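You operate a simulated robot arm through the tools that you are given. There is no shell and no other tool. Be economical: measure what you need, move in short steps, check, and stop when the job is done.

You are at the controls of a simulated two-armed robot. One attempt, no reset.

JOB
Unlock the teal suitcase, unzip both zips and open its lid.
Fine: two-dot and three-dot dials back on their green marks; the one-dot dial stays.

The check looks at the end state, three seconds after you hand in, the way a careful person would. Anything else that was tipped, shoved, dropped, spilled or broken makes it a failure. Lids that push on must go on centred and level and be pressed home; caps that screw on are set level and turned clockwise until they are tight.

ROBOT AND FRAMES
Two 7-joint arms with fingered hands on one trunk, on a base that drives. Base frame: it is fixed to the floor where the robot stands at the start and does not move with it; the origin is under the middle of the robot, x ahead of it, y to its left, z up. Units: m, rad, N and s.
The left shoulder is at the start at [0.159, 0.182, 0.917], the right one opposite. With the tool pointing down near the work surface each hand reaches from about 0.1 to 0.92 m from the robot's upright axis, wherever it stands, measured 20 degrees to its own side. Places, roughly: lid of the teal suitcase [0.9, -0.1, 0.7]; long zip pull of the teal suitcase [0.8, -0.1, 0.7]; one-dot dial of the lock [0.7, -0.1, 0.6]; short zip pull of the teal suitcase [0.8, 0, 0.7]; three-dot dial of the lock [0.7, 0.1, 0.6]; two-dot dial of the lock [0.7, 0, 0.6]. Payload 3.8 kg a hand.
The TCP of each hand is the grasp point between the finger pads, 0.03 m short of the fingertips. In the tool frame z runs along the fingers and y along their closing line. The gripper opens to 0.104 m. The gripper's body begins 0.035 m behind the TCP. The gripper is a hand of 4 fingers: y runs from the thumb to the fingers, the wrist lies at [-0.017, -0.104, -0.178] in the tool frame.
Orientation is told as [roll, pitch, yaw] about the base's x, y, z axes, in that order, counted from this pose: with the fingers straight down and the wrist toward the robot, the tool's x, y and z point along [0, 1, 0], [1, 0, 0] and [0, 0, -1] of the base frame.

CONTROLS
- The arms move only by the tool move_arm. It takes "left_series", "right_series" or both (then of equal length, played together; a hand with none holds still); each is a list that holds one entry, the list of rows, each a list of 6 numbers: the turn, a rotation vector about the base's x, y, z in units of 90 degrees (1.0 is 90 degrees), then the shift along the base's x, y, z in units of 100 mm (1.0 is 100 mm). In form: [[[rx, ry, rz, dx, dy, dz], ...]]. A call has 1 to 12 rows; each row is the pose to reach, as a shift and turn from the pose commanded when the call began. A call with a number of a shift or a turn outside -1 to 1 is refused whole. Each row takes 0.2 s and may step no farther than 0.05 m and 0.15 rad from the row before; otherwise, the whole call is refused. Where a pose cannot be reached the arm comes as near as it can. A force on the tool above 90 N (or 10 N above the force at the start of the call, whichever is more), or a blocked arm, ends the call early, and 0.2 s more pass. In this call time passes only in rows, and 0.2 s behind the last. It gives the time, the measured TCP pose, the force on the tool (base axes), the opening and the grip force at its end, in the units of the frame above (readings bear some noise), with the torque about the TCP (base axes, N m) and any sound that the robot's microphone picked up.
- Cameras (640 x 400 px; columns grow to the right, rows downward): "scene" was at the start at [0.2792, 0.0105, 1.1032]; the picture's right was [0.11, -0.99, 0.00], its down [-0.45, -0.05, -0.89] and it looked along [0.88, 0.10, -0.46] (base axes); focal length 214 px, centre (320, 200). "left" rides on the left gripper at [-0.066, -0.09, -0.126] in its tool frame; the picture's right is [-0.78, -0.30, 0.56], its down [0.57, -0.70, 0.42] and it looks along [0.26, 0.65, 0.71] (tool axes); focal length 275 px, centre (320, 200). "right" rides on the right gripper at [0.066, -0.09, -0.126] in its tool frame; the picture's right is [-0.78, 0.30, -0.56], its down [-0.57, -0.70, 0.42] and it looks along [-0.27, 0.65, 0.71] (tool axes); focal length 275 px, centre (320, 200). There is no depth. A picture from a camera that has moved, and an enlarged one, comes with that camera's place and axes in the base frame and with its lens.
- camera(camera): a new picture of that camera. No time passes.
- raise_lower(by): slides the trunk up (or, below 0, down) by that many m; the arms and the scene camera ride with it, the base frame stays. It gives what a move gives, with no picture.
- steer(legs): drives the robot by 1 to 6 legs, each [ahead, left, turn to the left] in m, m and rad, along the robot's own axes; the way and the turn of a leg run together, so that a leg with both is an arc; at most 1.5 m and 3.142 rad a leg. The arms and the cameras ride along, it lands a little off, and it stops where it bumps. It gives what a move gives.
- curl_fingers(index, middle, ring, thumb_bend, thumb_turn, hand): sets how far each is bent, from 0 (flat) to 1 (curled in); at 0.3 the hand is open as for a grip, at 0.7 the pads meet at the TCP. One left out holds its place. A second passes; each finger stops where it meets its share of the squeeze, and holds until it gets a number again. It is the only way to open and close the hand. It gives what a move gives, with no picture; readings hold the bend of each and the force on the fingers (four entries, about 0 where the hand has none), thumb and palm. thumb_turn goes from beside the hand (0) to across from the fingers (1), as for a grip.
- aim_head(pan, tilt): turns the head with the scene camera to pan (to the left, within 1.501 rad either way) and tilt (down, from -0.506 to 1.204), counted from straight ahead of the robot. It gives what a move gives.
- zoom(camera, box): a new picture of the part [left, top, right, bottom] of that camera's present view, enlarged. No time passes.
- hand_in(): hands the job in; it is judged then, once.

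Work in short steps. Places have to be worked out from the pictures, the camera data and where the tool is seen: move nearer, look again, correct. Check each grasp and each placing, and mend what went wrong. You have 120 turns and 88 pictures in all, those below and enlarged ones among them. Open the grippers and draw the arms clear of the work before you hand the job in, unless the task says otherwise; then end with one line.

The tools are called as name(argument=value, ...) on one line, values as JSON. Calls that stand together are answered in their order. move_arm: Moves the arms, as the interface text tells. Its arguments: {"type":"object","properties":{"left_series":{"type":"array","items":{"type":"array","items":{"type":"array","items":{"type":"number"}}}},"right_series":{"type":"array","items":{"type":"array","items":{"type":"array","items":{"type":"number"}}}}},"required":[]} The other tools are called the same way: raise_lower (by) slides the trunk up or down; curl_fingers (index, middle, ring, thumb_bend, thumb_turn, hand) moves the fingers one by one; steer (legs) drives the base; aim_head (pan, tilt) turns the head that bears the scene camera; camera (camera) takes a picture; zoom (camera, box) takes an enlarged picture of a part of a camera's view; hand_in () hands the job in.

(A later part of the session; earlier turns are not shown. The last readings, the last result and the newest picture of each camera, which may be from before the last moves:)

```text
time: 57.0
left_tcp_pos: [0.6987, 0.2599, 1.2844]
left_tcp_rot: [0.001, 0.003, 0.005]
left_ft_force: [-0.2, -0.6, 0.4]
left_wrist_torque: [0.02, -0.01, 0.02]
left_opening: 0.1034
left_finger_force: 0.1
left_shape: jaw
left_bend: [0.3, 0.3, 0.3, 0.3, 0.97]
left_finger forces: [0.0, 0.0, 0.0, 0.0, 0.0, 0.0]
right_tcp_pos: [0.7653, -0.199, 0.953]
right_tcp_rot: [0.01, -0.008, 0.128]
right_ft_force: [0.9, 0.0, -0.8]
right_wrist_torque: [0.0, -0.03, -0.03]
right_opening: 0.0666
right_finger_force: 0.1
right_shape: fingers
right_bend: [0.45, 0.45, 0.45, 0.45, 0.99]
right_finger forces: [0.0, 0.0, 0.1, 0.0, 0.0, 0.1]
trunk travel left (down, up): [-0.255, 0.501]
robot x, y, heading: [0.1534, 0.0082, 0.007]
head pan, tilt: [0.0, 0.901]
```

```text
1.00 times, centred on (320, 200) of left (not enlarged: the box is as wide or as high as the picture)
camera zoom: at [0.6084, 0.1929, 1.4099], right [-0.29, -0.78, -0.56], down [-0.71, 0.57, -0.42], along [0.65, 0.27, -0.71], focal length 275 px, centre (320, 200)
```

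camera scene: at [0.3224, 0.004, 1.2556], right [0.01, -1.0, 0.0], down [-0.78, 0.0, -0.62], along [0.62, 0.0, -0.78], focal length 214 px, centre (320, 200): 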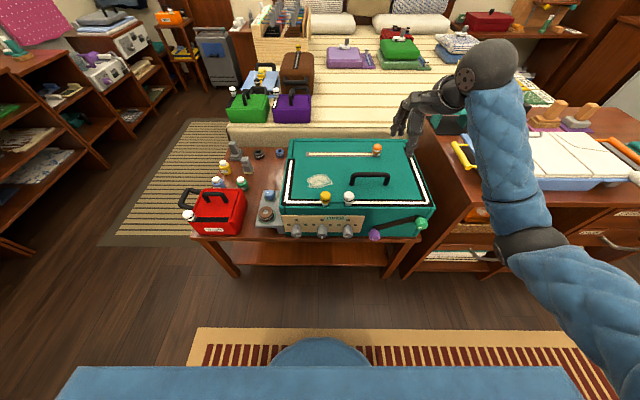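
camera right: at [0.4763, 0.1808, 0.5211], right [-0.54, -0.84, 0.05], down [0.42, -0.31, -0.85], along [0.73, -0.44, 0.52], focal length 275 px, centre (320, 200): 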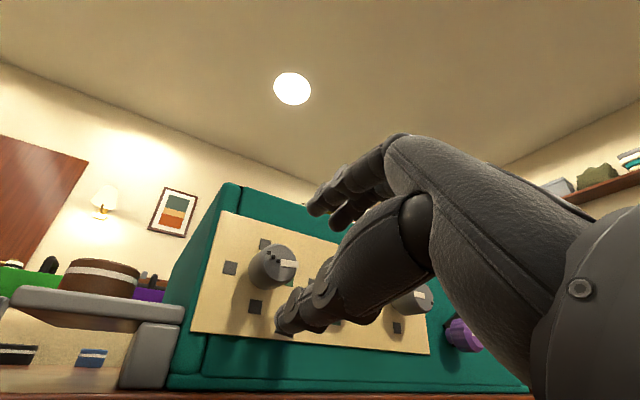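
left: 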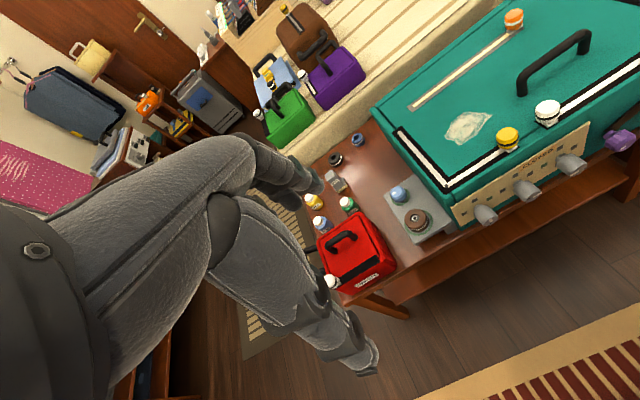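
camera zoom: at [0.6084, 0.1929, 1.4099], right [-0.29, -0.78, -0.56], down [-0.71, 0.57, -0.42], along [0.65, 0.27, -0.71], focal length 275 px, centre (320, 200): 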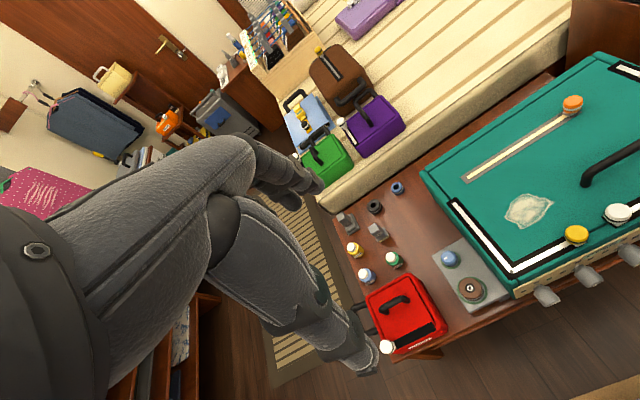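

I judge the yellow (short) pull at about (0.760, −0.014), top z 0.733, and the white (long) pull at (0.760, −0.087). The lid is at z≈0.69. The short track goes to the corner (0.761, 0.12) and then back to x≈0.97; the long one goes to (0.763, −0.358) and then back to x≈1.03. I drive slightly nearer, move the right hand aside, and bring the left hand over the yellow pull.

steer(legs=[[0.07, 0, 0]])

move_arm(left_series=[[[0, 0, 0, 0, -0.4, -0.2], [0, 0, 0, 0, -0.8, -0.4], [0, 0, 0, 0, -1.0, -0.8], [0, 0, 0, 0, -1.0, -1.0]]], right_series=[[[0, 0, -0.02, 0, -0.4, 0], [0, 0, -0.04, 0, -0.8, 0], [0, 0, -0.06, 0, -1.0, 0], [0, 0, -0.08, 0, -1.0, 0]]])

move_arm(left_series=[[[0, 0, 0, 0, -0.4, -0.2], [0, 0, 0, 0, -0.8, -0.4], [0, 0, 0, 0, -1.0, -0.8], [0, 0, 0, 0, -1.0, -1.0]]])

```text
time: 58.1
left_tcp_pos: [0.7687, 0.2599, 1.2824]
left_tcp_rot: [0.0, 0.003, 0.005]
left_ft_force: [0.7, 1.2, -0.1]
left_wrist_torque: [-0.02, 0.02, -0.02]
left_opening: 0.1035
left_finger_force: 0.1
left_shape: jaw
left_bend: [0.3, 0.3, 0.3, 0.3, 0.97]
left_finger forces: [0.1, 0.1, 0.1, 0.1, 0.0, 0.1]
right_tcp_pos: [0.8355, -0.1984, 0.9517]
right_tcp_rot: [0.01, -0.003, 0.125]
right_ft_force: [-0.1, 0.2, -0.3]
right_wrist_torque: [-0.01, 0.02, 0.01]
right_opening: 0.0665
right_finger_force: 0.1
right_shape: fingers
right_bend: [0.45, 0.45, 0.45, 0.45, 0.99]
right_finger forces: [0.1, 0.0, 0.0, 0.0, 0.0, 0.1]
trunk travel left (down, up): [-0.255, 0.501]
robot x, y, heading: [0.229, 0.0047, 0.003]
head pan, tilt: [0.0, 0.901]
```

```text
time: 59.1
left_tcp_pos: [0.7666, 0.1602, 1.1827]
left_tcp_rot: [0.0, 0.002, 0.006]
left_ft_force: [0.2, 0.5, -0.1]
left_wrist_torque: [0.04, -0.04, -0.02]
left_opening: 0.1036
left_finger_force: 0.1
left_shape: jaw
left_bend: [0.3, 0.3, 0.3, 0.3, 0.97]
left_finger forces: [0.0, 0.1, 0.0, 0.0, 0.1, 0.0]
right_tcp_pos: [0.8331, -0.2985, 0.9542]
right_tcp_rot: [0.011, -0.009, -0.001]
right_ft_force: [-0.5, 0.9, -0.5]
right_wrist_torque: [0.0, -0.02, -0.01]
right_opening: 0.0662
right_finger_force: 0.0
right_shape: fingers
right_bend: [0.45, 0.45, 0.45, 0.45, 0.99]
right_finger forces: [0.0, 0.0, 0.1, 0.0, 0.0, 0.0]
trunk travel left (down, up): [-0.255, 0.501]
robot x, y, heading: [0.2276, 0.0046, 0.005]
head pan, tilt: [0.0, 0.901]
```

```text
time: 60.1
left_tcp_pos: [0.7681, 0.0597, 1.0826]
left_tcp_rot: [0.001, 0.001, 0.005]
left_ft_force: [-0.2, 0.5, 0.1]
left_wrist_torque: [-0.01, 0.01, 0.01]
left_opening: 0.1037
left_finger_force: 0.0
left_shape: jaw
left_bend: [0.3, 0.3, 0.3, 0.3, 0.97]
left_finger forces: [0.1, 0.0, 0.0, 0.0, 0.1, 0.1]
right_tcp_pos: [0.8334, -0.2975, 0.9529]
right_tcp_rot: [0.011, -0.006, 0.0]
right_ft_force: [1.0, -0.3, 0.0]
right_wrist_torque: [0.0, 0.03, 0.01]
right_opening: 0.0663
right_finger_force: 0.1
right_shape: fingers
right_bend: [0.45, 0.45, 0.45, 0.45, 0.99]
right_finger forces: [0.1, 0.1, 0.0, 0.0, 0.0, 0.1]
trunk travel left (down, up): [-0.255, 0.501]
robot x, y, heading: [0.2271, 0.001, 0.006]
head pan, tilt: [0.0, 0.901]
```

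I lower the left hand toward the yellow pull with the fingers half closed.

move_arm(left_series=[[[0, 0, 0, -0.04, -0.35, -0.35], [0, 0, 0, -0.08, -0.73, -0.7], [0, 0, 0, -0.08, -0.73, -1.0]]])

curl_fingers(hand="left", index=0.43, middle=0.43, ring=0.43, thumb_bend=0.43, thumb_turn=1.0)

move_arm(left_series=[[[0, 0, 0, 0, 0, -0.4], [0, 0, 0, 0, 0, -0.8], [0, 0, 0, 0, 0, -1.0]]])

move_arm(left_series=[[[0, 0, 0, 0, 0, -0.4], [0, 0, 0, 0, 0, -0.6]]])

zoom(camera="scene", box=[240, 100, 400, 200])

camera(camera="left")

```text
refused: row 2 steps farther than a row can; nothing moved
```

```text
time: 61.1
left_tcp_pos: [0.7666, 0.0594, 1.0826]
left_tcp_rot: [0.001, 0.002, 0.005]
left_ft_force: [-0.8, 0.1, -0.6]
left_wrist_torque: [-0.03, 0.0, -0.02]
left_opening: 0.0721
left_finger_force: 0.1
left_shape: fingers
left_bend: [0.43, 0.43, 0.43, 0.43, 0.99]
left_finger forces: [0.0, 0.1, 0.0, 0.0, 0.0, 0.1]
right_tcp_pos: [0.8335, -0.2988, 0.9532]
right_tcp_rot: [0.011, -0.009, 0.001]
right_ft_force: [1.1, 0.8, -0.6]
right_wrist_torque: [0.02, 0.0, 0.01]
right_opening: 0.0665
right_finger_force: 0.1
right_shape: fingers
right_bend: [0.45, 0.45, 0.45, 0.45, 0.99]
right_finger forces: [0.1, 0.1, 0.0, 0.1, 0.0, 0.1]
trunk travel left (down, up): [-0.255, 0.501]
robot x, y, heading: [0.2293, 0.0008, 0.0]
head pan, tilt: [0.0, 0.901]
```

```text
time: 61.9
left_tcp_pos: [0.7676, 0.0587, 0.9837]
left_tcp_rot: [-0.002, -0.001, 0.005]
left_ft_force: [-0.5, 0.3, 0.0]
left_wrist_torque: [0.02, 0.0, 0.03]
left_opening: 0.0723
left_finger_force: 0.1
left_shape: fingers
left_bend: [0.43, 0.43, 0.43, 0.43, 0.99]
left_finger forces: [0.0, 0.1, 0.1, 0.0, 0.1, 0.1]
right_tcp_pos: [0.8331, -0.2998, 0.9525]
right_tcp_rot: [0.01, -0.006, -0.001]
right_ft_force: [-0.2, -0.8, 0.6]
right_wrist_torque: [-0.01, -0.02, -0.01]
right_opening: 0.0661
right_finger_force: 0.0
right_shape: fingers
right_bend: [0.45, 0.45, 0.45, 0.45, 0.99]
right_finger forces: [0.0, 0.0, 0.1, 0.0, 0.0, 0.0]
trunk travel left (down, up): [-0.255, 0.501]
robot x, y, heading: [0.2259, 0.0051, 0.009]
head pan, tilt: [0.0, 0.901]
```

```text
time: 62.5
left_tcp_pos: [0.7686, 0.0604, 0.9234]
left_tcp_rot: [-0.002, 0.0, 0.006]
left_ft_force: [0.5, -0.2, 0.6]
left_wrist_torque: [0.01, 0.0, -0.01]
left_opening: 0.0722
left_finger_force: 0.0
left_shape: fingers
left_bend: [0.43, 0.43, 0.43, 0.43, 0.99]
left_finger forces: [0.1, 0.0, 0.1, 0.0, 0.0, 0.0]
right_tcp_pos: [0.8344, -0.2986, 0.9531]
right_tcp_rot: [0.011, -0.006, 0.001]
right_ft_force: [-0.6, 0.5, 0.3]
right_wrist_torque: [0.01, 0.0, 0.01]
right_opening: 0.0662
right_finger_force: 0.2
right_shape: fingers
right_bend: [0.45, 0.45, 0.45, 0.45, 0.99]
right_finger forces: [0.0, 0.0, 0.0, 0.1, 0.1, 0.0]
trunk travel left (down, up): [-0.255, 0.501]
robot x, y, heading: [0.2293, 0.0002, 0.008]
head pan, tilt: [0.0, 0.901]
```

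```text
4.00 times, centred on (320, 150) of scene
camera zoom: at [0.3914, 0.0043, 1.2556], right [0.01, -1.0, 0.0], down [-0.78, 0.0, -0.62], along [0.62, 0.0, -0.78], focal length 858 px, centre (320, 400)
```

zoom: 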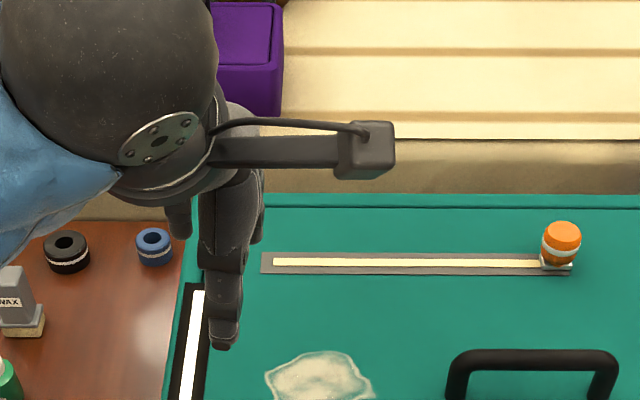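

```text
43 pictures are left
camera left: at [0.6784, -0.0072, 1.0492], right [-0.29, -0.78, -0.56], down [-0.7, 0.57, -0.42], along [0.65, 0.27, -0.71], focal length 275 px, centre (320, 200)
```

left: 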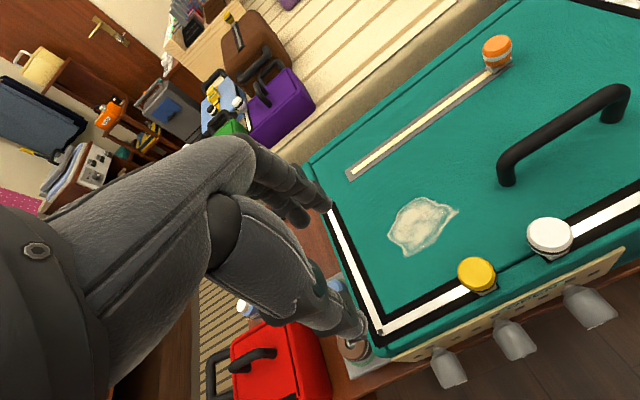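

Both cameras agree: yellow at (0.762, −0.015), white at (0.760, −0.087). I move over the yellow pull and descend to just above it.

move_arm(left_series=[[[0, 0, 0, -0.03, -0.4, -0.1], [0, 0, 0, -0.07, -0.75, -0.3], [0, 0, 0, -0.07, -0.75, -0.75], [0, 0, 0, -0.07, -0.75, -1.2]]])

move_arm(left_series=[[[0, 0, 0, -0.03, -0.4, -0.1], [0, 0, 0, -0.07, -0.75, -0.3], [0, 0, 0, -0.07, -0.75, -0.75], [0, 0, 0, -0.07, -0.75, -1.0]]])

camera(camera="left")

zoom(camera="scene", box=[270, 120, 400, 200])

```text
refused: -1.2 is not a number from -1 to 1
```

```text
time: 63.5
left_tcp_pos: [0.7603, -0.0178, 0.8232]
left_tcp_rot: [0.001, 0.0, 0.006]
left_ft_force: [0.8, 0.1, -0.6]
left_wrist_torque: [-0.01, -0.04, 0.04]
left_opening: 0.072
left_finger_force: 0.1
left_shape: fingers
left_bend: [0.43, 0.43, 0.43, 0.43, 0.99]
left_finger forces: [0.0, 0.0, 0.0, 0.0, 0.0, 0.0]
right_tcp_pos: [0.8333, -0.2988, 0.9525]
right_tcp_rot: [0.011, -0.005, 0.0]
right_ft_force: [1.1, -0.4, -0.5]
right_wrist_torque: [-0.03, 0.0, 0.02]
right_opening: 0.0664
right_finger_force: 0.1
right_shape: fingers
right_bend: [0.45, 0.45, 0.45, 0.45, 0.99]
right_finger forces: [0.0, 0.1, 0.0, 0.0, 0.0, 0.0]
trunk travel left (down, up): [-0.255, 0.501]
robot x, y, heading: [0.2282, 0.0011, 0.007]
head pan, tilt: [0.0, 0.901]
```

```text
42 pictures are left
camera left: at [0.6705, -0.084, 0.949], right [-0.29, -0.78, -0.56], down [-0.7, 0.57, -0.42], along [0.65, 0.27, -0.71], focal length 275 px, centre (320, 200)
```

left: 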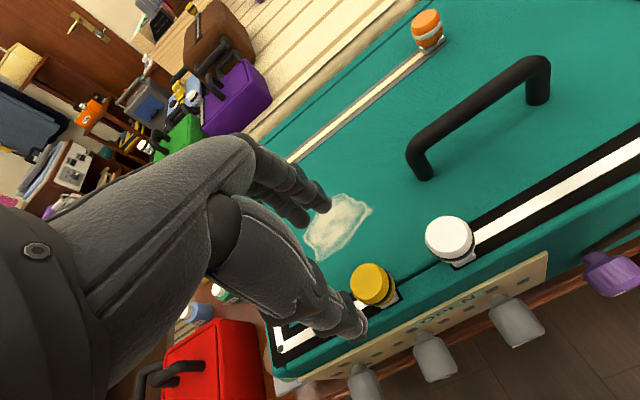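

```text
4.92 times, centred on (335, 160) of scene
camera zoom: at [0.3914, 0.0042, 1.2556], right [0.01, -1.0, 0.0], down [-0.78, 0.0, -0.62], along [0.62, 0.0, -0.78], focal length 1056 px, centre (246, 397)
```

zoom: 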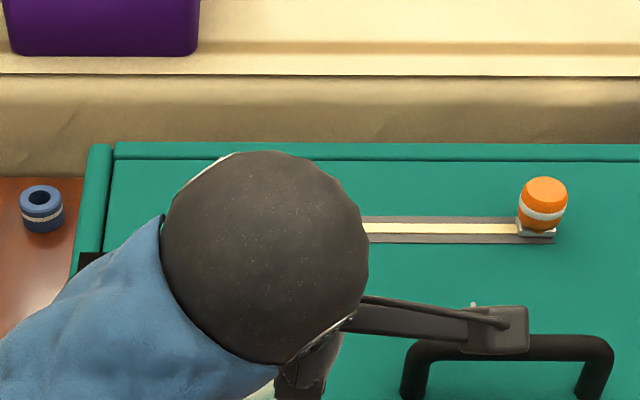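

Alignment looks right. I descend around the knob in small steps.

move_arm(left_series=[[[0, 0, 0, 0.01, 0.03, -0.3], [0, 0, 0, 0.01, 0.03, -0.6], [0, 0, 0, 0.01, 0.03, -0.8], [0, 0, 0, 0.01, 0.03, -0.96]]])

camera(camera="left")

```text
time: 64.5
left_tcp_pos: [0.7615, -0.0124, 0.7271]
left_tcp_rot: [0.002, 0.0, 0.004]
left_ft_force: [-0.2, 0.0, 0.1]
left_wrist_torque: [0.03, -0.02, -0.03]
left_opening: 0.0723
left_finger_force: 0.1
left_shape: fingers
left_bend: [0.43, 0.43, 0.43, 0.43, 0.99]
left_finger forces: [0.0, 0.0, 0.1, 0.0, 0.0, 0.0]
right_tcp_pos: [0.8333, -0.2983, 0.9516]
right_tcp_rot: [0.01, -0.008, -0.001]
right_ft_force: [0.3, 0.7, 0.2]
right_wrist_torque: [0.04, -0.01, 0.0]
right_opening: 0.0665
right_finger_force: 0.1
right_shape: fingers
right_bend: [0.45, 0.45, 0.45, 0.45, 0.99]
right_finger forces: [0.0, 0.0, 0.0, 0.0, 0.0, 0.0]
trunk travel left (down, up): [-0.255, 0.501]
robot x, y, heading: [0.2263, 0.0029, 0.011]
head pan, tilt: [0.0, 0.901]
```

```text
40 pictures are left
camera left: at [0.6713, -0.0781, 0.8536], right [-0.29, -0.78, -0.56], down [-0.7, 0.57, -0.42], along [0.65, 0.27, -0.71], focal length 275 px, centre (320, 200)
```

left: 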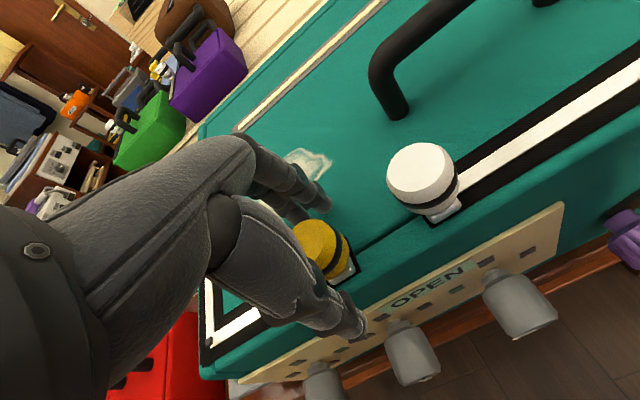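

The knob lies between thumb and fingers. I close on it.

curl_fingers(hand="left", index=0.7, middle=0.7, ring=0.7, thumb_bend=0.7)

move_arm(left_series=[[[0, 0, 0, 0, 0.1, 0], [0, 0, 0, 0, 0.2, 0], [0, 0, 0, 0, 0.3, 0]]])

camera(camera="left")

```text
time: 65.5
left_tcp_pos: [0.7618, -0.0117, 0.7274]
left_tcp_rot: [0.003, 0.002, 0.004]
left_ft_force: [4.6, 0.7, -4.4]
left_wrist_torque: [0.03, -0.06, -0.02]
left_opening: 0.0269
left_finger_force: 11.1
left_shape: fingers
left_bend: [0.61, 0.64, 0.7, 0.61, 1.0]
left_finger forces: [8.0, 5.4, 0.0, 0.0, 9.1, 0.0]
right_tcp_pos: [0.8332, -0.2987, 0.9529]
right_tcp_rot: [0.01, -0.005, 0.0]
right_ft_force: [0.0, 0.1, 0.1]
right_wrist_torque: [-0.02, 0.05, -0.02]
right_opening: 0.0664
right_finger_force: 0.0
right_shape: fingers
right_bend: [0.45, 0.45, 0.45, 0.45, 0.99]
right_finger forces: [0.1, 0.0, 0.0, 0.1, 0.0, 0.0]
trunk travel left (down, up): [-0.255, 0.501]
robot x, y, heading: [0.2268, 0.0051, 0.008]
head pan, tilt: [0.0, 0.901]
```

```text
time: 66.3
left_tcp_pos: [0.7611, 0.0174, 0.7273]
left_tcp_rot: [0.002, 0.001, 0.006]
left_ft_force: [2.0, -1.8, -1.6]
left_wrist_torque: [-0.03, -0.07, -0.03]
left_opening: 0.0271
left_finger_force: 10.2
left_shape: fingers
left_bend: [0.61, 0.64, 0.7, 0.62, 1.0]
left_finger forces: [7.3, 4.6, 0.0, 0.0, 9.8, 0.0]
right_tcp_pos: [0.8336, -0.2987, 0.9537]
right_tcp_rot: [0.011, -0.008, 0.001]
right_ft_force: [0.9, -0.1, -0.1]
right_wrist_torque: [-0.03, 0.02, 0.0]
right_opening: 0.0663
right_finger_force: 0.1
right_shape: fingers
right_bend: [0.45, 0.45, 0.45, 0.45, 0.99]
right_finger forces: [0.1, 0.1, 0.1, 0.0, 0.0, 0.1]
trunk travel left (down, up): [-0.255, 0.501]
robot x, y, heading: [0.2287, 0.0055, 0.002]
head pan, tilt: [0.0, 0.901]
```

```text
39 pictures are left
camera left: at [0.6719, -0.0484, 0.8532], right [-0.29, -0.78, -0.56], down [-0.7, 0.57, -0.42], along [0.65, 0.27, -0.71], focal length 275 px, centre (320, 200)
```

left: 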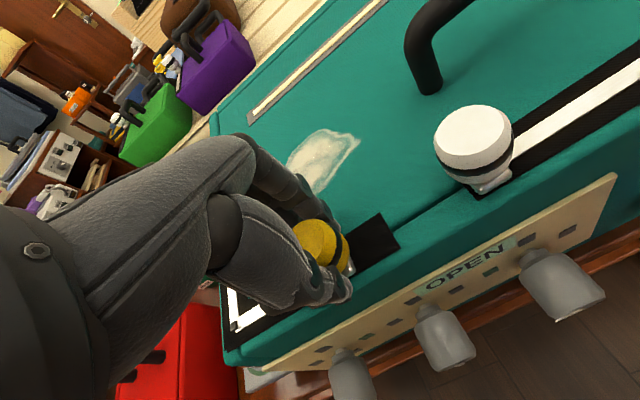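

The pull slides along with the hand at only about 2 N, and the track goes black behind it. I carry on to the corner.

move_arm(left_series=[[[0, 0, 0, 0, 0.25, 0], [0, 0, 0, 0, 0.5, 0], [0, 0, 0, 0, 0.7, 0], [0, 0, 0, 0, 0.85, 0], [0, 0, 0, 0, 1.0, 0]]])

camera(camera="left")

zoom(camera="scene", box=[230, 120, 390, 220])

```text
time: 67.5
left_tcp_pos: [0.7619, 0.119, 0.7271]
left_tcp_rot: [0.0, 0.002, 0.005]
left_ft_force: [3.4, -1.8, -4.9]
left_wrist_torque: [0.0, -0.03, -0.02]
left_opening: 0.0269
left_finger_force: 10.9
left_shape: fingers
left_bend: [0.61, 0.65, 0.7, 0.62, 1.0]
left_finger forces: [7.6, 4.9, 0.0, 0.1, 9.3, 0.0]
right_tcp_pos: [0.8336, -0.2998, 0.9539]
right_tcp_rot: [0.012, -0.006, 0.0]
right_ft_force: [-0.7, 0.2, 0.1]
right_wrist_torque: [0.0, -0.03, 0.02]
right_opening: 0.0666
right_finger_force: 0.0
right_shape: fingers
right_bend: [0.45, 0.45, 0.45, 0.45, 0.99]
right_finger forces: [0.1, 0.1, 0.0, 0.1, 0.1, 0.0]
trunk travel left (down, up): [-0.255, 0.501]
robot x, y, heading: [0.2256, 0.0057, 0.005]
head pan, tilt: [0.0, 0.901]
```

```text
38 pictures are left
camera left: at [0.6722, 0.0525, 0.8535], right [-0.29, -0.78, -0.56], down [-0.71, 0.57, -0.42], along [0.65, 0.27, -0.71], focal length 275 px, centre (320, 200)
```

left: 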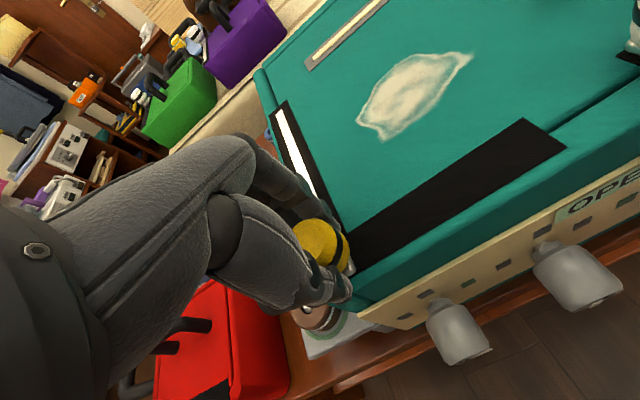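

```text
4.00 times, centred on (310, 170) of scene
camera zoom: at [0.392, 0.0043, 1.2555], right [0.01, -1.0, 0.0], down [-0.78, 0.0, -0.62], along [0.62, 0.0, -0.78], focal length 858 px, centre (360, 320)
```

zoom: 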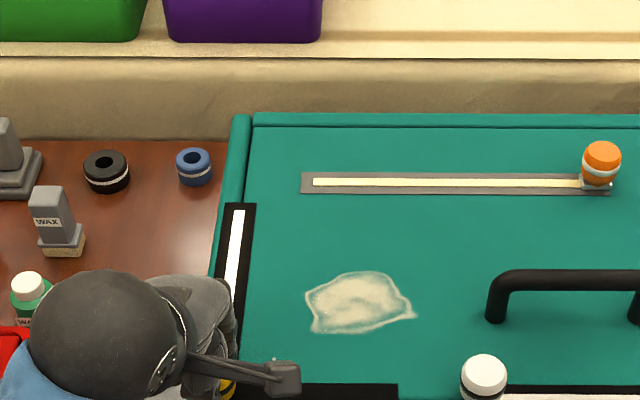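

The pull is almost at the corner. I nudge a few more mm left, then pull back along the left side.

move_arm(left_series=[[[0, 0, 0, 0, 0.04, 0], [0, 0, 0, 0.1, 0.05, 0], [0, 0, 0, 0.25, 0.05, 0]]])

camera(camera="left")

```text
time: 68.3
left_tcp_pos: [0.7858, 0.122, 0.7268]
left_tcp_rot: [-0.002, 0.003, 0.003]
left_ft_force: [-1.4, -9.2, -4.9]
left_wrist_torque: [-0.14, 0.08, -0.07]
left_opening: 0.0267
left_finger_force: 11.4
left_shape: fingers
left_bend: [0.62, 0.66, 0.7, 0.62, 1.0]
left_finger forces: [8.6, 2.9, 0.0, 0.0, 10.1, 0.0]
right_tcp_pos: [0.8346, -0.2999, 0.9536]
right_tcp_rot: [0.011, -0.005, -0.001]
right_ft_force: [0.8, -0.5, 0.1]
right_wrist_torque: [0.0, -0.02, 0.02]
right_opening: 0.0666
right_finger_force: 0.1
right_shape: fingers
right_bend: [0.45, 0.45, 0.45, 0.45, 0.99]
right_finger forces: [0.1, 0.0, 0.0, 0.0, 0.1, 0.0]
trunk travel left (down, up): [-0.255, 0.501]
robot x, y, heading: [0.2267, 0.0012, 0.003]
head pan, tilt: [0.0, 0.901]
```

```text
36 pictures are left
camera left: at [0.6963, 0.0557, 0.8534], right [-0.29, -0.78, -0.56], down [-0.7, 0.57, -0.42], along [0.65, 0.27, -0.72], focal length 275 px, centre (320, 200)
```

left: 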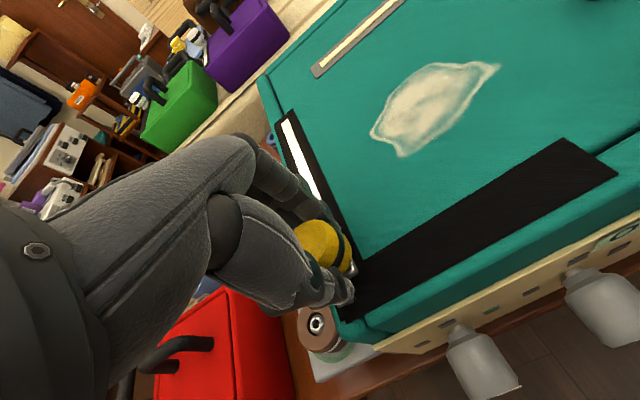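

It rounded the corner. I ease the hand 3 mm right and slide back along the side.

move_arm(left_series=[[[0, 0, 0, 0.2, -0.03, 0], [0, 0, 0, 0.4, -0.04, 0], [0, 0, 0, 0.6, -0.04, 0], [0, 0, 0, 0.8, -0.05, 0], [0, 0, 0, 1.0, -0.05, 0]]])

camera(camera="left")

```text
time: 69.5
left_tcp_pos: [0.8856, 0.1189, 0.7273]
left_tcp_rot: [0.002, 0.003, 0.006]
left_ft_force: [-0.5, 4.2, -4.8]
left_wrist_torque: [0.09, 0.06, 0.05]
left_opening: 0.027
left_finger_force: 12.6
left_shape: fingers
left_bend: [0.63, 0.66, 0.7, 0.61, 1.0]
left_finger forces: [6.9, 7.3, 0.1, 0.0, 10.7, 0.0]
right_tcp_pos: [0.8324, -0.2988, 0.9529]
right_tcp_rot: [0.01, -0.008, 0.001]
right_ft_force: [-0.7, -0.3, -0.5]
right_wrist_torque: [0.0, -0.01, 0.0]
right_opening: 0.0664
right_finger_force: 0.1
right_shape: fingers
right_bend: [0.45, 0.45, 0.45, 0.45, 0.99]
right_finger forces: [0.0, 0.0, 0.0, 0.0, 0.0, 0.0]
trunk travel left (down, up): [-0.255, 0.501]
robot x, y, heading: [0.2251, 0.0042, 0.003]
head pan, tilt: [0.0, 0.901]
```

```text
35 pictures are left
camera left: at [0.7962, 0.0523, 0.8531], right [-0.29, -0.78, -0.56], down [-0.71, 0.57, -0.42], along [0.65, 0.27, -0.71], focal length 275 px, centre (320, 200)
```

left: 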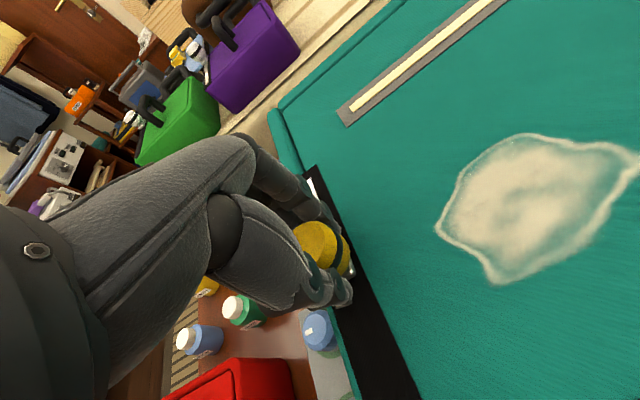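

Sliding well. I go on to the end at about x=0.97.

move_arm(left_series=[[[0, 0, 0, 0.25, 0.01, 0], [0, 0, 0, 0.5, 0.01, 0], [0, 0, 0, 0.7, 0.01, 0], [0, 0, 0, 0.8, 0.01, 0]]])

move_arm(left_series=[[[0, 0, 0, 0.05, 0, 0], [0, 0, 0, 0.1, 0, 0]]])

camera(camera="left")

```text
time: 70.5
left_tcp_pos: [0.9653, 0.1194, 0.7263]
left_tcp_rot: [-0.001, 0.002, 0.004]
left_ft_force: [-1.5, 0.2, -3.8]
left_wrist_torque: [0.02, 0.11, -0.04]
left_opening: 0.0269
left_finger_force: 11.7
left_shape: fingers
left_bend: [0.63, 0.66, 0.7, 0.61, 1.0]
left_finger forces: [7.0, 5.9, 0.0, 0.0, 10.8, 0.0]
right_tcp_pos: [0.8325, -0.2997, 0.9542]
right_tcp_rot: [0.011, -0.005, 0.0]
right_ft_force: [1.0, 0.7, 0.1]
right_wrist_torque: [0.03, 0.03, 0.02]
right_opening: 0.0662
right_finger_force: 0.0
right_shape: fingers
right_bend: [0.45, 0.45, 0.45, 0.45, 0.99]
right_finger forces: [0.0, 0.0, 0.0, 0.0, 0.0, 0.0]
trunk travel left (down, up): [-0.255, 0.501]
robot x, y, heading: [0.2284, -0.0, 0.008]
head pan, tilt: [0.0, 0.901]
```

```text
time: 71.1
left_tcp_pos: [0.9746, 0.1191, 0.7256]
left_tcp_rot: [0.0, 0.003, 0.004]
left_ft_force: [-14.4, 2.1, 0.0]
left_wrist_torque: [0.06, 0.31, 0.02]
left_opening: 0.0274
left_finger_force: 12.3
left_shape: fingers
left_bend: [0.65, 0.68, 0.7, 0.6, 1.0]
left_finger forces: [4.3, 4.4, 0.0, 0.1, 16.1, 0.0]
right_tcp_pos: [0.8323, -0.2985, 0.9544]
right_tcp_rot: [0.009, -0.008, 0.001]
right_ft_force: [-0.7, -0.3, -0.1]
right_wrist_torque: [-0.04, 0.03, 0.01]
right_opening: 0.0663
right_finger_force: 0.0
right_shape: fingers
right_bend: [0.45, 0.45, 0.45, 0.45, 0.99]
right_finger forces: [0.0, 0.0, 0.0, 0.1, 0.1, 0.1]
trunk travel left (down, up): [-0.255, 0.501]
robot x, y, heading: [0.2255, 0.0053, 0.008]
head pan, tilt: [0.0, 0.901]
```

```text
34 pictures are left
camera left: at [0.885, 0.0521, 0.853], right [-0.29, -0.78, -0.56], down [-0.71, 0.57, -0.42], along [0.64, 0.27, -0.72], focal length 275 px, centre (320, 200)
```

left: 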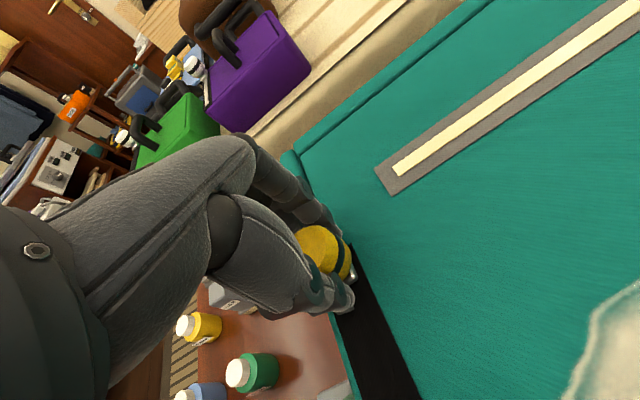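

The pull is at its end stop (14 N). I release, lift, and move the left hand back out of the way.

curl_fingers(hand="left", index=0.4, middle=0.4, ring=0.4, thumb_bend=0.4)

move_arm(left_series=[[[0, 0, 0, 0, 0, 0.3], [0, 0, 0, 0, 0, 0.7], [0, 0, 0, 0, 0, 1.0], [0, 0, 0, -0.3, 0.2, 1.0], [0, 0, 0, -0.6, 0.5, 1.0], [0, 0, 0, -0.9, 0.8, 1.0], [0, 0, 0, -1.0, 1.0, 1.0]]])

move_arm(left_series=[[[0, 0, 0, -0.1, 0.1, 0.4], [0, 0, 0, -0.3, 0.2, 0.8], [0, 0, 0, -0.5, 0.3, 1.0], [0, 0, 0, -0.9, 0.3, 1.0]]])

move_arm(right_series=[[[0, 0, 0, -0.1, 0.4, 0], [0, 0, 0, -0.3, 0.8, -0.1], [0, 0, 0, -0.5, 1.0, -0.5], [0, 0, 0, -0.73, 1.0, -0.85]]])

zoom(camera="scene", box=[240, 100, 448, 230])

camera(camera="right")

```text
time: 72.1
left_tcp_pos: [0.9774, 0.1196, 0.7269]
left_tcp_rot: [-0.001, 0.002, 0.006]
left_ft_force: [0.3, -0.1, -0.3]
left_wrist_torque: [0.0, 0.0, 0.01]
left_opening: 0.079
left_finger_force: 0.0
left_shape: fingers
left_bend: [0.4, 0.4, 0.4, 0.4, 0.99]
left_finger forces: [0.0, 0.1, 0.0, 0.0, 0.0, 0.1]
right_tcp_pos: [0.8331, -0.2986, 0.9536]
right_tcp_rot: [0.01, -0.007, -0.001]
right_ft_force: [-0.7, 1.2, -0.2]
right_wrist_torque: [-0.01, -0.05, 0.03]
right_opening: 0.0662
right_finger_force: 0.1
right_shape: fingers
right_bend: [0.45, 0.45, 0.45, 0.45, 0.99]
right_finger forces: [0.0, 0.0, 0.1, 0.0, 0.0, 0.0]
trunk travel left (down, up): [-0.255, 0.501]
robot x, y, heading: [0.2284, 0.0034, 0.006]
head pan, tilt: [0.0, 0.901]
```

```text
time: 73.7
left_tcp_pos: [0.875, 0.2181, 0.8274]
left_tcp_rot: [0.0, 0.003, 0.003]
left_ft_force: [-0.9, -0.7, -0.1]
left_wrist_torque: [-0.01, 0.01, -0.05]
left_opening: 0.0794
left_finger_force: 0.1
left_shape: fingers
left_bend: [0.4, 0.4, 0.4, 0.4, 0.99]
left_finger forces: [0.0, 0.0, 0.0, 0.0, 0.0, 0.0]
right_tcp_pos: [0.8331, -0.2992, 0.9535]
right_tcp_rot: [0.011, -0.009, 0.0]
right_ft_force: [0.4, 0.9, -0.7]
right_wrist_torque: [-0.01, -0.02, -0.01]
right_opening: 0.066
right_finger_force: 0.0
right_shape: fingers
right_bend: [0.45, 0.45, 0.45, 0.45, 0.99]
right_finger forces: [0.0, 0.0, 0.1, 0.0, 0.1, 0.0]
trunk travel left (down, up): [-0.255, 0.501]
robot x, y, heading: [0.229, 0.0027, 0.005]
head pan, tilt: [0.0, 0.901]
```

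```text
time: 74.7
left_tcp_pos: [0.7841, 0.2499, 0.9294]
left_tcp_rot: [-0.002, 0.004, 0.006]
left_ft_force: [1.4, 1.0, -0.6]
left_wrist_torque: [0.02, 0.0, 0.0]
left_opening: 0.0791
left_finger_force: 0.1
left_shape: fingers
left_bend: [0.4, 0.4, 0.4, 0.4, 0.99]
left_finger forces: [0.0, 0.0, 0.1, 0.1, 0.0, 0.0]
right_tcp_pos: [0.8341, -0.2979, 0.9537]
right_tcp_rot: [0.011, -0.008, 0.001]
right_ft_force: [0.7, 0.5, 0.4]
right_wrist_torque: [-0.02, -0.04, 0.0]
right_opening: 0.0662
right_finger_force: 0.0
right_shape: fingers
right_bend: [0.45, 0.45, 0.45, 0.45, 0.99]
right_finger forces: [0.0, 0.0, 0.1, 0.1, 0.0, 0.0]
trunk travel left (down, up): [-0.255, 0.501]
robot x, y, heading: [0.2304, 0.0055, 0.003]
head pan, tilt: [0.0, 0.901]
```

```text
time: 75.7
left_tcp_pos: [0.7843, 0.2487, 0.9283]
left_tcp_rot: [0.0, 0.002, 0.005]
left_ft_force: [0.0, 0.1, -0.5]
left_wrist_torque: [-0.02, -0.02, -0.02]
left_opening: 0.0791
left_finger_force: 0.0
left_shape: fingers
left_bend: [0.4, 0.4, 0.4, 0.4, 0.99]
left_finger forces: [0.0, 0.0, 0.1, 0.0, 0.1, 0.0]
right_tcp_pos: [0.7615, -0.1971, 0.8674]
right_tcp_rot: [0.01, -0.008, -0.002]
right_ft_force: [0.1, 0.7, -0.4]
right_wrist_torque: [-0.03, 0.02, 0.01]
right_opening: 0.0664
right_finger_force: 0.1
right_shape: fingers
right_bend: [0.45, 0.45, 0.45, 0.45, 0.99]
right_finger forces: [0.0, 0.0, 0.1, 0.1, 0.0, 0.0]
trunk travel left (down, up): [-0.255, 0.501]
robot x, y, heading: [0.226, 0.0009, 0.006]
head pan, tilt: [0.0, 0.901]
```

```text
3.08 times, centred on (344, 165) of scene
camera zoom: at [0.3911, 0.0041, 1.2557], right [0.01, -1.0, 0.0], down [-0.78, 0.0, -0.62], along [0.62, 0.0, -0.78], focal length 660 px, centre (246, 308)
```

zoom: 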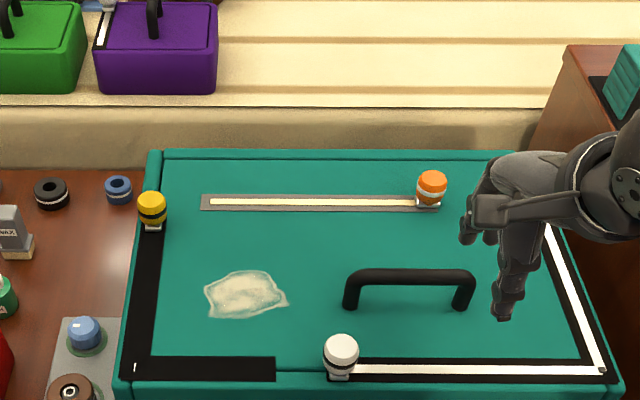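

```text
32 pictures are left
camera right: at [0.6689, -0.1314, 0.9936], right [0.29, -0.78, 0.55], down [-0.7, -0.57, -0.44], along [0.65, -0.26, -0.71], focal length 275 px, centre (320, 200)
```

right: 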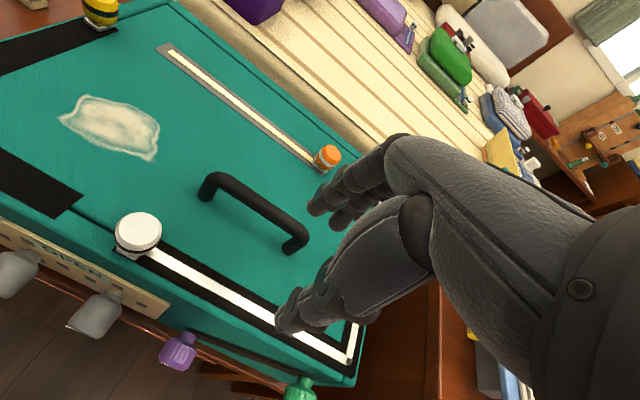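

The short zip is fully undone. Next is the white pull: I tilt the right hand slightly so its knuckles clear the handle, centre it over the knob, and descend.

move_arm(right_series=[[[0, -0.05, 0, 0, 0.4, 0], [0, -0.1, 0, 0, 0.8, 0], [0, -0.14, 0, 0, 1.0, -0.1], [0, -0.14, 0, 0.0, 1.0, -0.4], [0, -0.14, 0, 0.0, 1.0, -0.6]]])

camera(camera="right")

```text
time: 76.9
left_tcp_pos: [0.7859, 0.249, 0.929]
left_tcp_rot: [0.001, 0.002, 0.005]
left_ft_force: [0.9, -0.5, -0.8]
left_wrist_torque: [-0.01, -0.01, -0.04]
left_opening: 0.0792
left_finger_force: 0.1
left_shape: fingers
left_bend: [0.4, 0.4, 0.4, 0.4, 0.99]
left_finger forces: [0.1, 0.1, 0.0, 0.0, 0.0, 0.1]
right_tcp_pos: [0.7623, -0.0992, 0.8084]
right_tcp_rot: [0.011, -0.226, 0.0]
right_ft_force: [0.5, -0.8, 0.9]
right_wrist_torque: [-0.01, 0.03, -0.03]
right_opening: 0.0663
right_finger_force: 0.1
right_shape: fingers
right_bend: [0.45, 0.45, 0.45, 0.45, 0.99]
right_finger forces: [0.0, 0.0, 0.0, 0.0, 0.1, 0.1]
trunk travel left (down, up): [-0.255, 0.501]
robot x, y, heading: [0.2304, 0.0025, 0.007]
head pan, tilt: [0.0, 0.901]
```

```text
31 pictures are left
camera right: at [0.6459, -0.0321, 0.9119], right [0.16, -0.78, 0.6], down [-0.59, -0.57, -0.58], along [0.79, -0.26, -0.55], focal length 275 px, centre (320, 200)
```

right: 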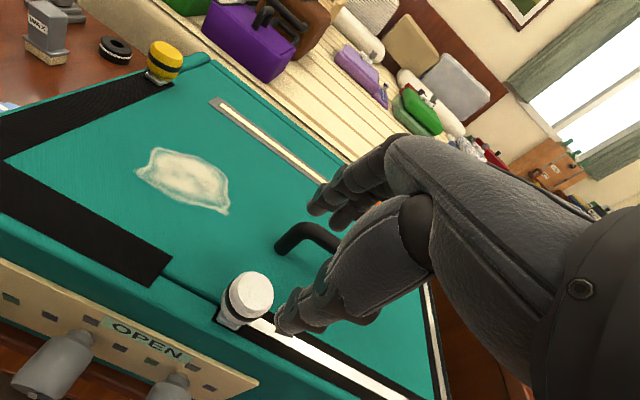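

The white knob is at about (0.759, −0.085). I shift 12 mm left and descend around it.

move_arm(right_series=[[[0, 0, 0, -0.01, 0.12, -0.05], [0, 0, 0, -0.01, 0.12, -0.35], [0, 0, 0, -0.01, 0.12, -0.6], [0, 0, 0, -0.01, 0.12, -0.75]]])

curl_fingers(hand="right", index=0.7, middle=0.7, ring=0.7, thumb_bend=0.7)

camera(camera="right")

```text
time: 77.9
left_tcp_pos: [0.7859, 0.2489, 0.9296]
left_tcp_rot: [-0.001, 0.002, 0.005]
left_ft_force: [-0.3, 0.0, 0.4]
left_wrist_torque: [0.02, -0.03, 0.02]
left_opening: 0.0789
left_finger_force: 0.0
left_shape: fingers
left_bend: [0.4, 0.4, 0.4, 0.4, 0.99]
left_finger forces: [0.0, 0.0, 0.0, 0.0, 0.0, 0.1]
right_tcp_pos: [0.7606, -0.0838, 0.7331]
right_tcp_rot: [0.01, -0.227, -0.001]
right_ft_force: [0.3, 0.5, 1.0]
right_wrist_torque: [0.01, -0.01, 0.0]
right_opening: 0.0664
right_finger_force: 0.1
right_shape: fingers
right_bend: [0.45, 0.45, 0.45, 0.45, 0.99]
right_finger forces: [0.0, 0.0, 0.0, 0.0, 0.1, 0.1]
trunk travel left (down, up): [-0.255, 0.501]
robot x, y, heading: [0.2281, 0.0001, 0.009]
head pan, tilt: [0.0, 0.901]
```

```text
time: 78.9
left_tcp_pos: [0.7868, 0.2492, 0.9293]
left_tcp_rot: [0.0, 0.003, 0.006]
left_ft_force: [-0.1, -0.3, 0.2]
left_wrist_torque: [-0.01, 0.02, -0.03]
left_opening: 0.079
left_finger_force: 0.1
left_shape: fingers
left_bend: [0.4, 0.4, 0.4, 0.4, 0.99]
left_finger forces: [0.1, 0.1, 0.1, 0.0, 0.0, 0.0]
right_tcp_pos: [0.7606, -0.0854, 0.7327]
right_tcp_rot: [0.01, -0.226, 0.0]
right_ft_force: [0.0, -0.5, -4.5]
right_wrist_torque: [0.06, 0.0, -0.07]
right_opening: 0.0278
right_finger_force: 11.7
right_shape: fingers
right_bend: [0.63, 0.64, 0.7, 0.6, 1.0]
right_finger forces: [5.3, 6.4, 0.0, 0.1, 12.1, 0.1]
trunk travel left (down, up): [-0.255, 0.501]
robot x, y, heading: [0.228, 0.0021, 0.007]
head pan, tilt: [0.0, 0.901]
```

```text
30 pictures are left
camera right: at [0.6435, -0.0191, 0.8361], right [0.17, -0.78, 0.6], down [-0.59, -0.57, -0.58], along [0.79, -0.26, -0.55], focal length 275 px, centre (320, 200)
```

right: 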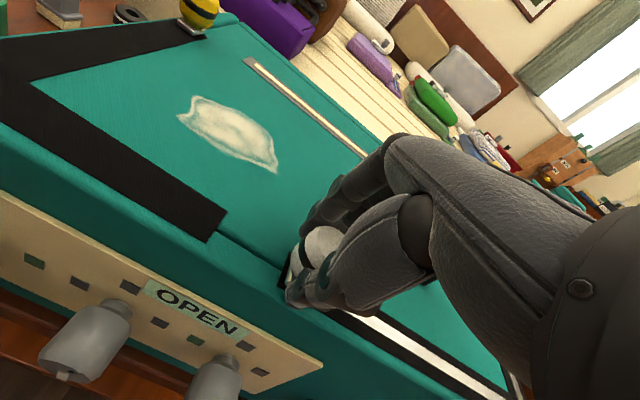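

The white knob is gripped at about 12 N. I slide it right along the front edge, drifting slightly in +x to follow the track.

move_arm(right_series=[[[0, 0, 0, 0, -0.2, 0], [0, 0, 0, 0, -0.4, 0], [0, 0, 0, 0, -0.6, 0], [0, 0, 0, 0, -0.8, 0], [0, 0, 0, 0.01, -1.0, 0]]])

move_arm(right_series=[[[0, 0, 0, 0, -0.2, 0], [0, 0, 0, 0, -0.4, 0], [0, 0, 0, 0, -0.6, 0], [0, 0, 0, 0.01, -0.8, 0], [0, 0, 0, 0.01, -1.0, 0]]])

camera(camera="right")

camera(camera="scene")

```text
time: 80.1
left_tcp_pos: [0.7853, 0.2492, 0.9294]
left_tcp_rot: [0.0, 0.003, 0.005]
left_ft_force: [-0.2, 0.2, 0.3]
left_wrist_torque: [0.0, 0.01, -0.05]
left_opening: 0.0795
left_finger_force: 0.1
left_shape: fingers
left_bend: [0.4, 0.4, 0.4, 0.4, 0.99]
left_finger forces: [0.0, 0.0, 0.1, 0.0, 0.1, 0.0]
right_tcp_pos: [0.7619, -0.1879, 0.7319]
right_tcp_rot: [0.009, -0.223, 0.0]
right_ft_force: [-0.7, 0.7, -9.1]
right_wrist_torque: [0.08, 0.03, -0.01]
right_opening: 0.028
right_finger_force: 12.5
right_shape: fingers
right_bend: [0.63, 0.64, 0.7, 0.6, 1.0]
right_finger forces: [5.1, 5.8, 0.0, 0.1, 12.5, 0.0]
trunk travel left (down, up): [-0.255, 0.501]
robot x, y, heading: [0.2269, 0.0022, 0.005]
head pan, tilt: [0.0, 0.901]
```

```text
time: 81.3
left_tcp_pos: [0.7849, 0.2474, 0.9283]
left_tcp_rot: [0.0, 0.002, 0.006]
left_ft_force: [-0.5, 0.1, 0.5]
left_wrist_torque: [0.03, 0.02, 0.03]
left_opening: 0.0792
left_finger_force: 0.0
left_shape: fingers
left_bend: [0.4, 0.4, 0.4, 0.4, 0.99]
left_finger forces: [0.0, 0.0, 0.0, 0.1, 0.0, 0.0]
right_tcp_pos: [0.7629, -0.2886, 0.7337]
right_tcp_rot: [0.01, -0.224, -0.001]
right_ft_force: [-3.0, 0.1, -9.3]
right_wrist_torque: [-0.01, 0.06, -0.01]
right_opening: 0.0279
right_finger_force: 11.8
right_shape: fingers
right_bend: [0.64, 0.65, 0.7, 0.59, 1.0]
right_finger forces: [4.8, 5.2, 0.0, 0.1, 13.0, 0.1]
trunk travel left (down, up): [-0.255, 0.501]
robot x, y, heading: [0.2253, 0.0015, 0.005]
head pan, tilt: [0.0, 0.901]
```

```text
29 pictures are left
camera right: at [0.6457, -0.2214, 0.8369], right [0.17, -0.78, 0.6], down [-0.59, -0.57, -0.58], along [0.79, -0.26, -0.55], focal length 275 px, centre (320, 200)
```

right: 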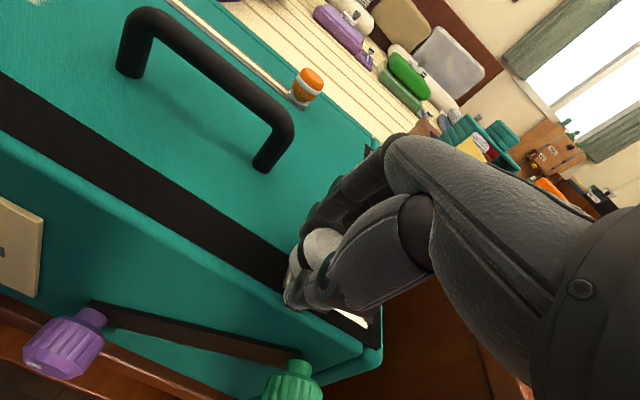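

```text
28 pictures are left
camera scene: at [0.3918, 0.0039, 1.2555], right [0.01, -1.0, 0.0], down [-0.78, 0.0, -0.62], along [0.62, 0.0, -0.78], focal length 214 px, centre (320, 200)
```

scene: 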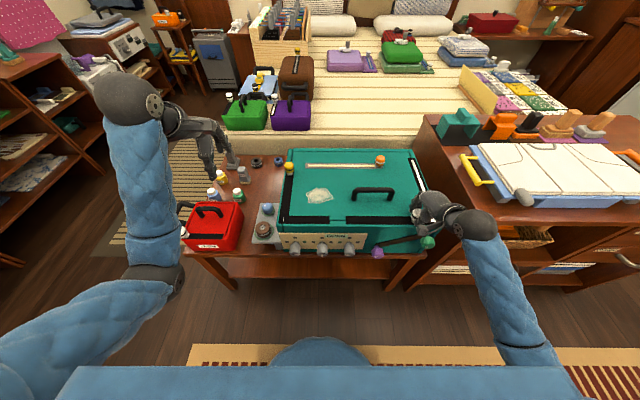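

The pull is at y≈−0.289, and the dresser leaves enough room on the right. I continue to the corner.

move_arm(right_series=[[[0, 0, 0, 0, -0.2, 0], [0, 0, 0, 0, -0.4, 0], [0, 0, 0, 0, -0.55, 0], [0, 0, 0, 0, -0.65, 0]]])

zoom(camera="right", box=[200, 120, 440, 400])

```text
time: 82.3
left_tcp_pos: [0.787, 0.2484, 0.9282]
left_tcp_rot: [0.0, 0.003, 0.006]
left_ft_force: [0.0, 0.5, -0.8]
left_wrist_torque: [-0.01, 0.03, -0.05]
left_opening: 0.0792
left_finger_force: 0.1
left_shape: fingers
left_bend: [0.4, 0.4, 0.4, 0.4, 0.99]
left_finger forces: [0.0, 0.0, 0.0, 0.1, 0.0, 0.0]
right_tcp_pos: [0.762, -0.3508, 0.7339]
right_tcp_rot: [0.009, -0.226, 0.001]
right_ft_force: [-0.4, 2.2, -7.4]
right_wrist_torque: [0.04, 0.02, -0.01]
right_opening: 0.028
right_finger_force: 12.1
right_shape: fingers
right_bend: [0.64, 0.65, 0.7, 0.59, 1.0]
right_finger forces: [5.2, 5.7, 0.0, 0.0, 12.0, 0.1]
trunk travel left (down, up): [-0.255, 0.501]
robot x, y, heading: [0.2286, 0.0001, 0.003]
head pan, tilt: [0.0, 0.901]
```

```text
1.43 times, centred on (320, 260) of right
camera zoom: at [0.645, -0.2849, 0.8368], right [0.17, -0.78, 0.6], down [-0.59, -0.57, -0.58], along [0.79, -0.26, -0.55], focal length 393 px, centre (320, 114)
```

zoom: 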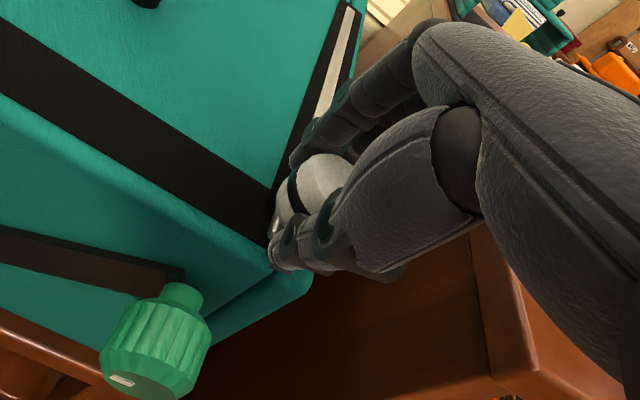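

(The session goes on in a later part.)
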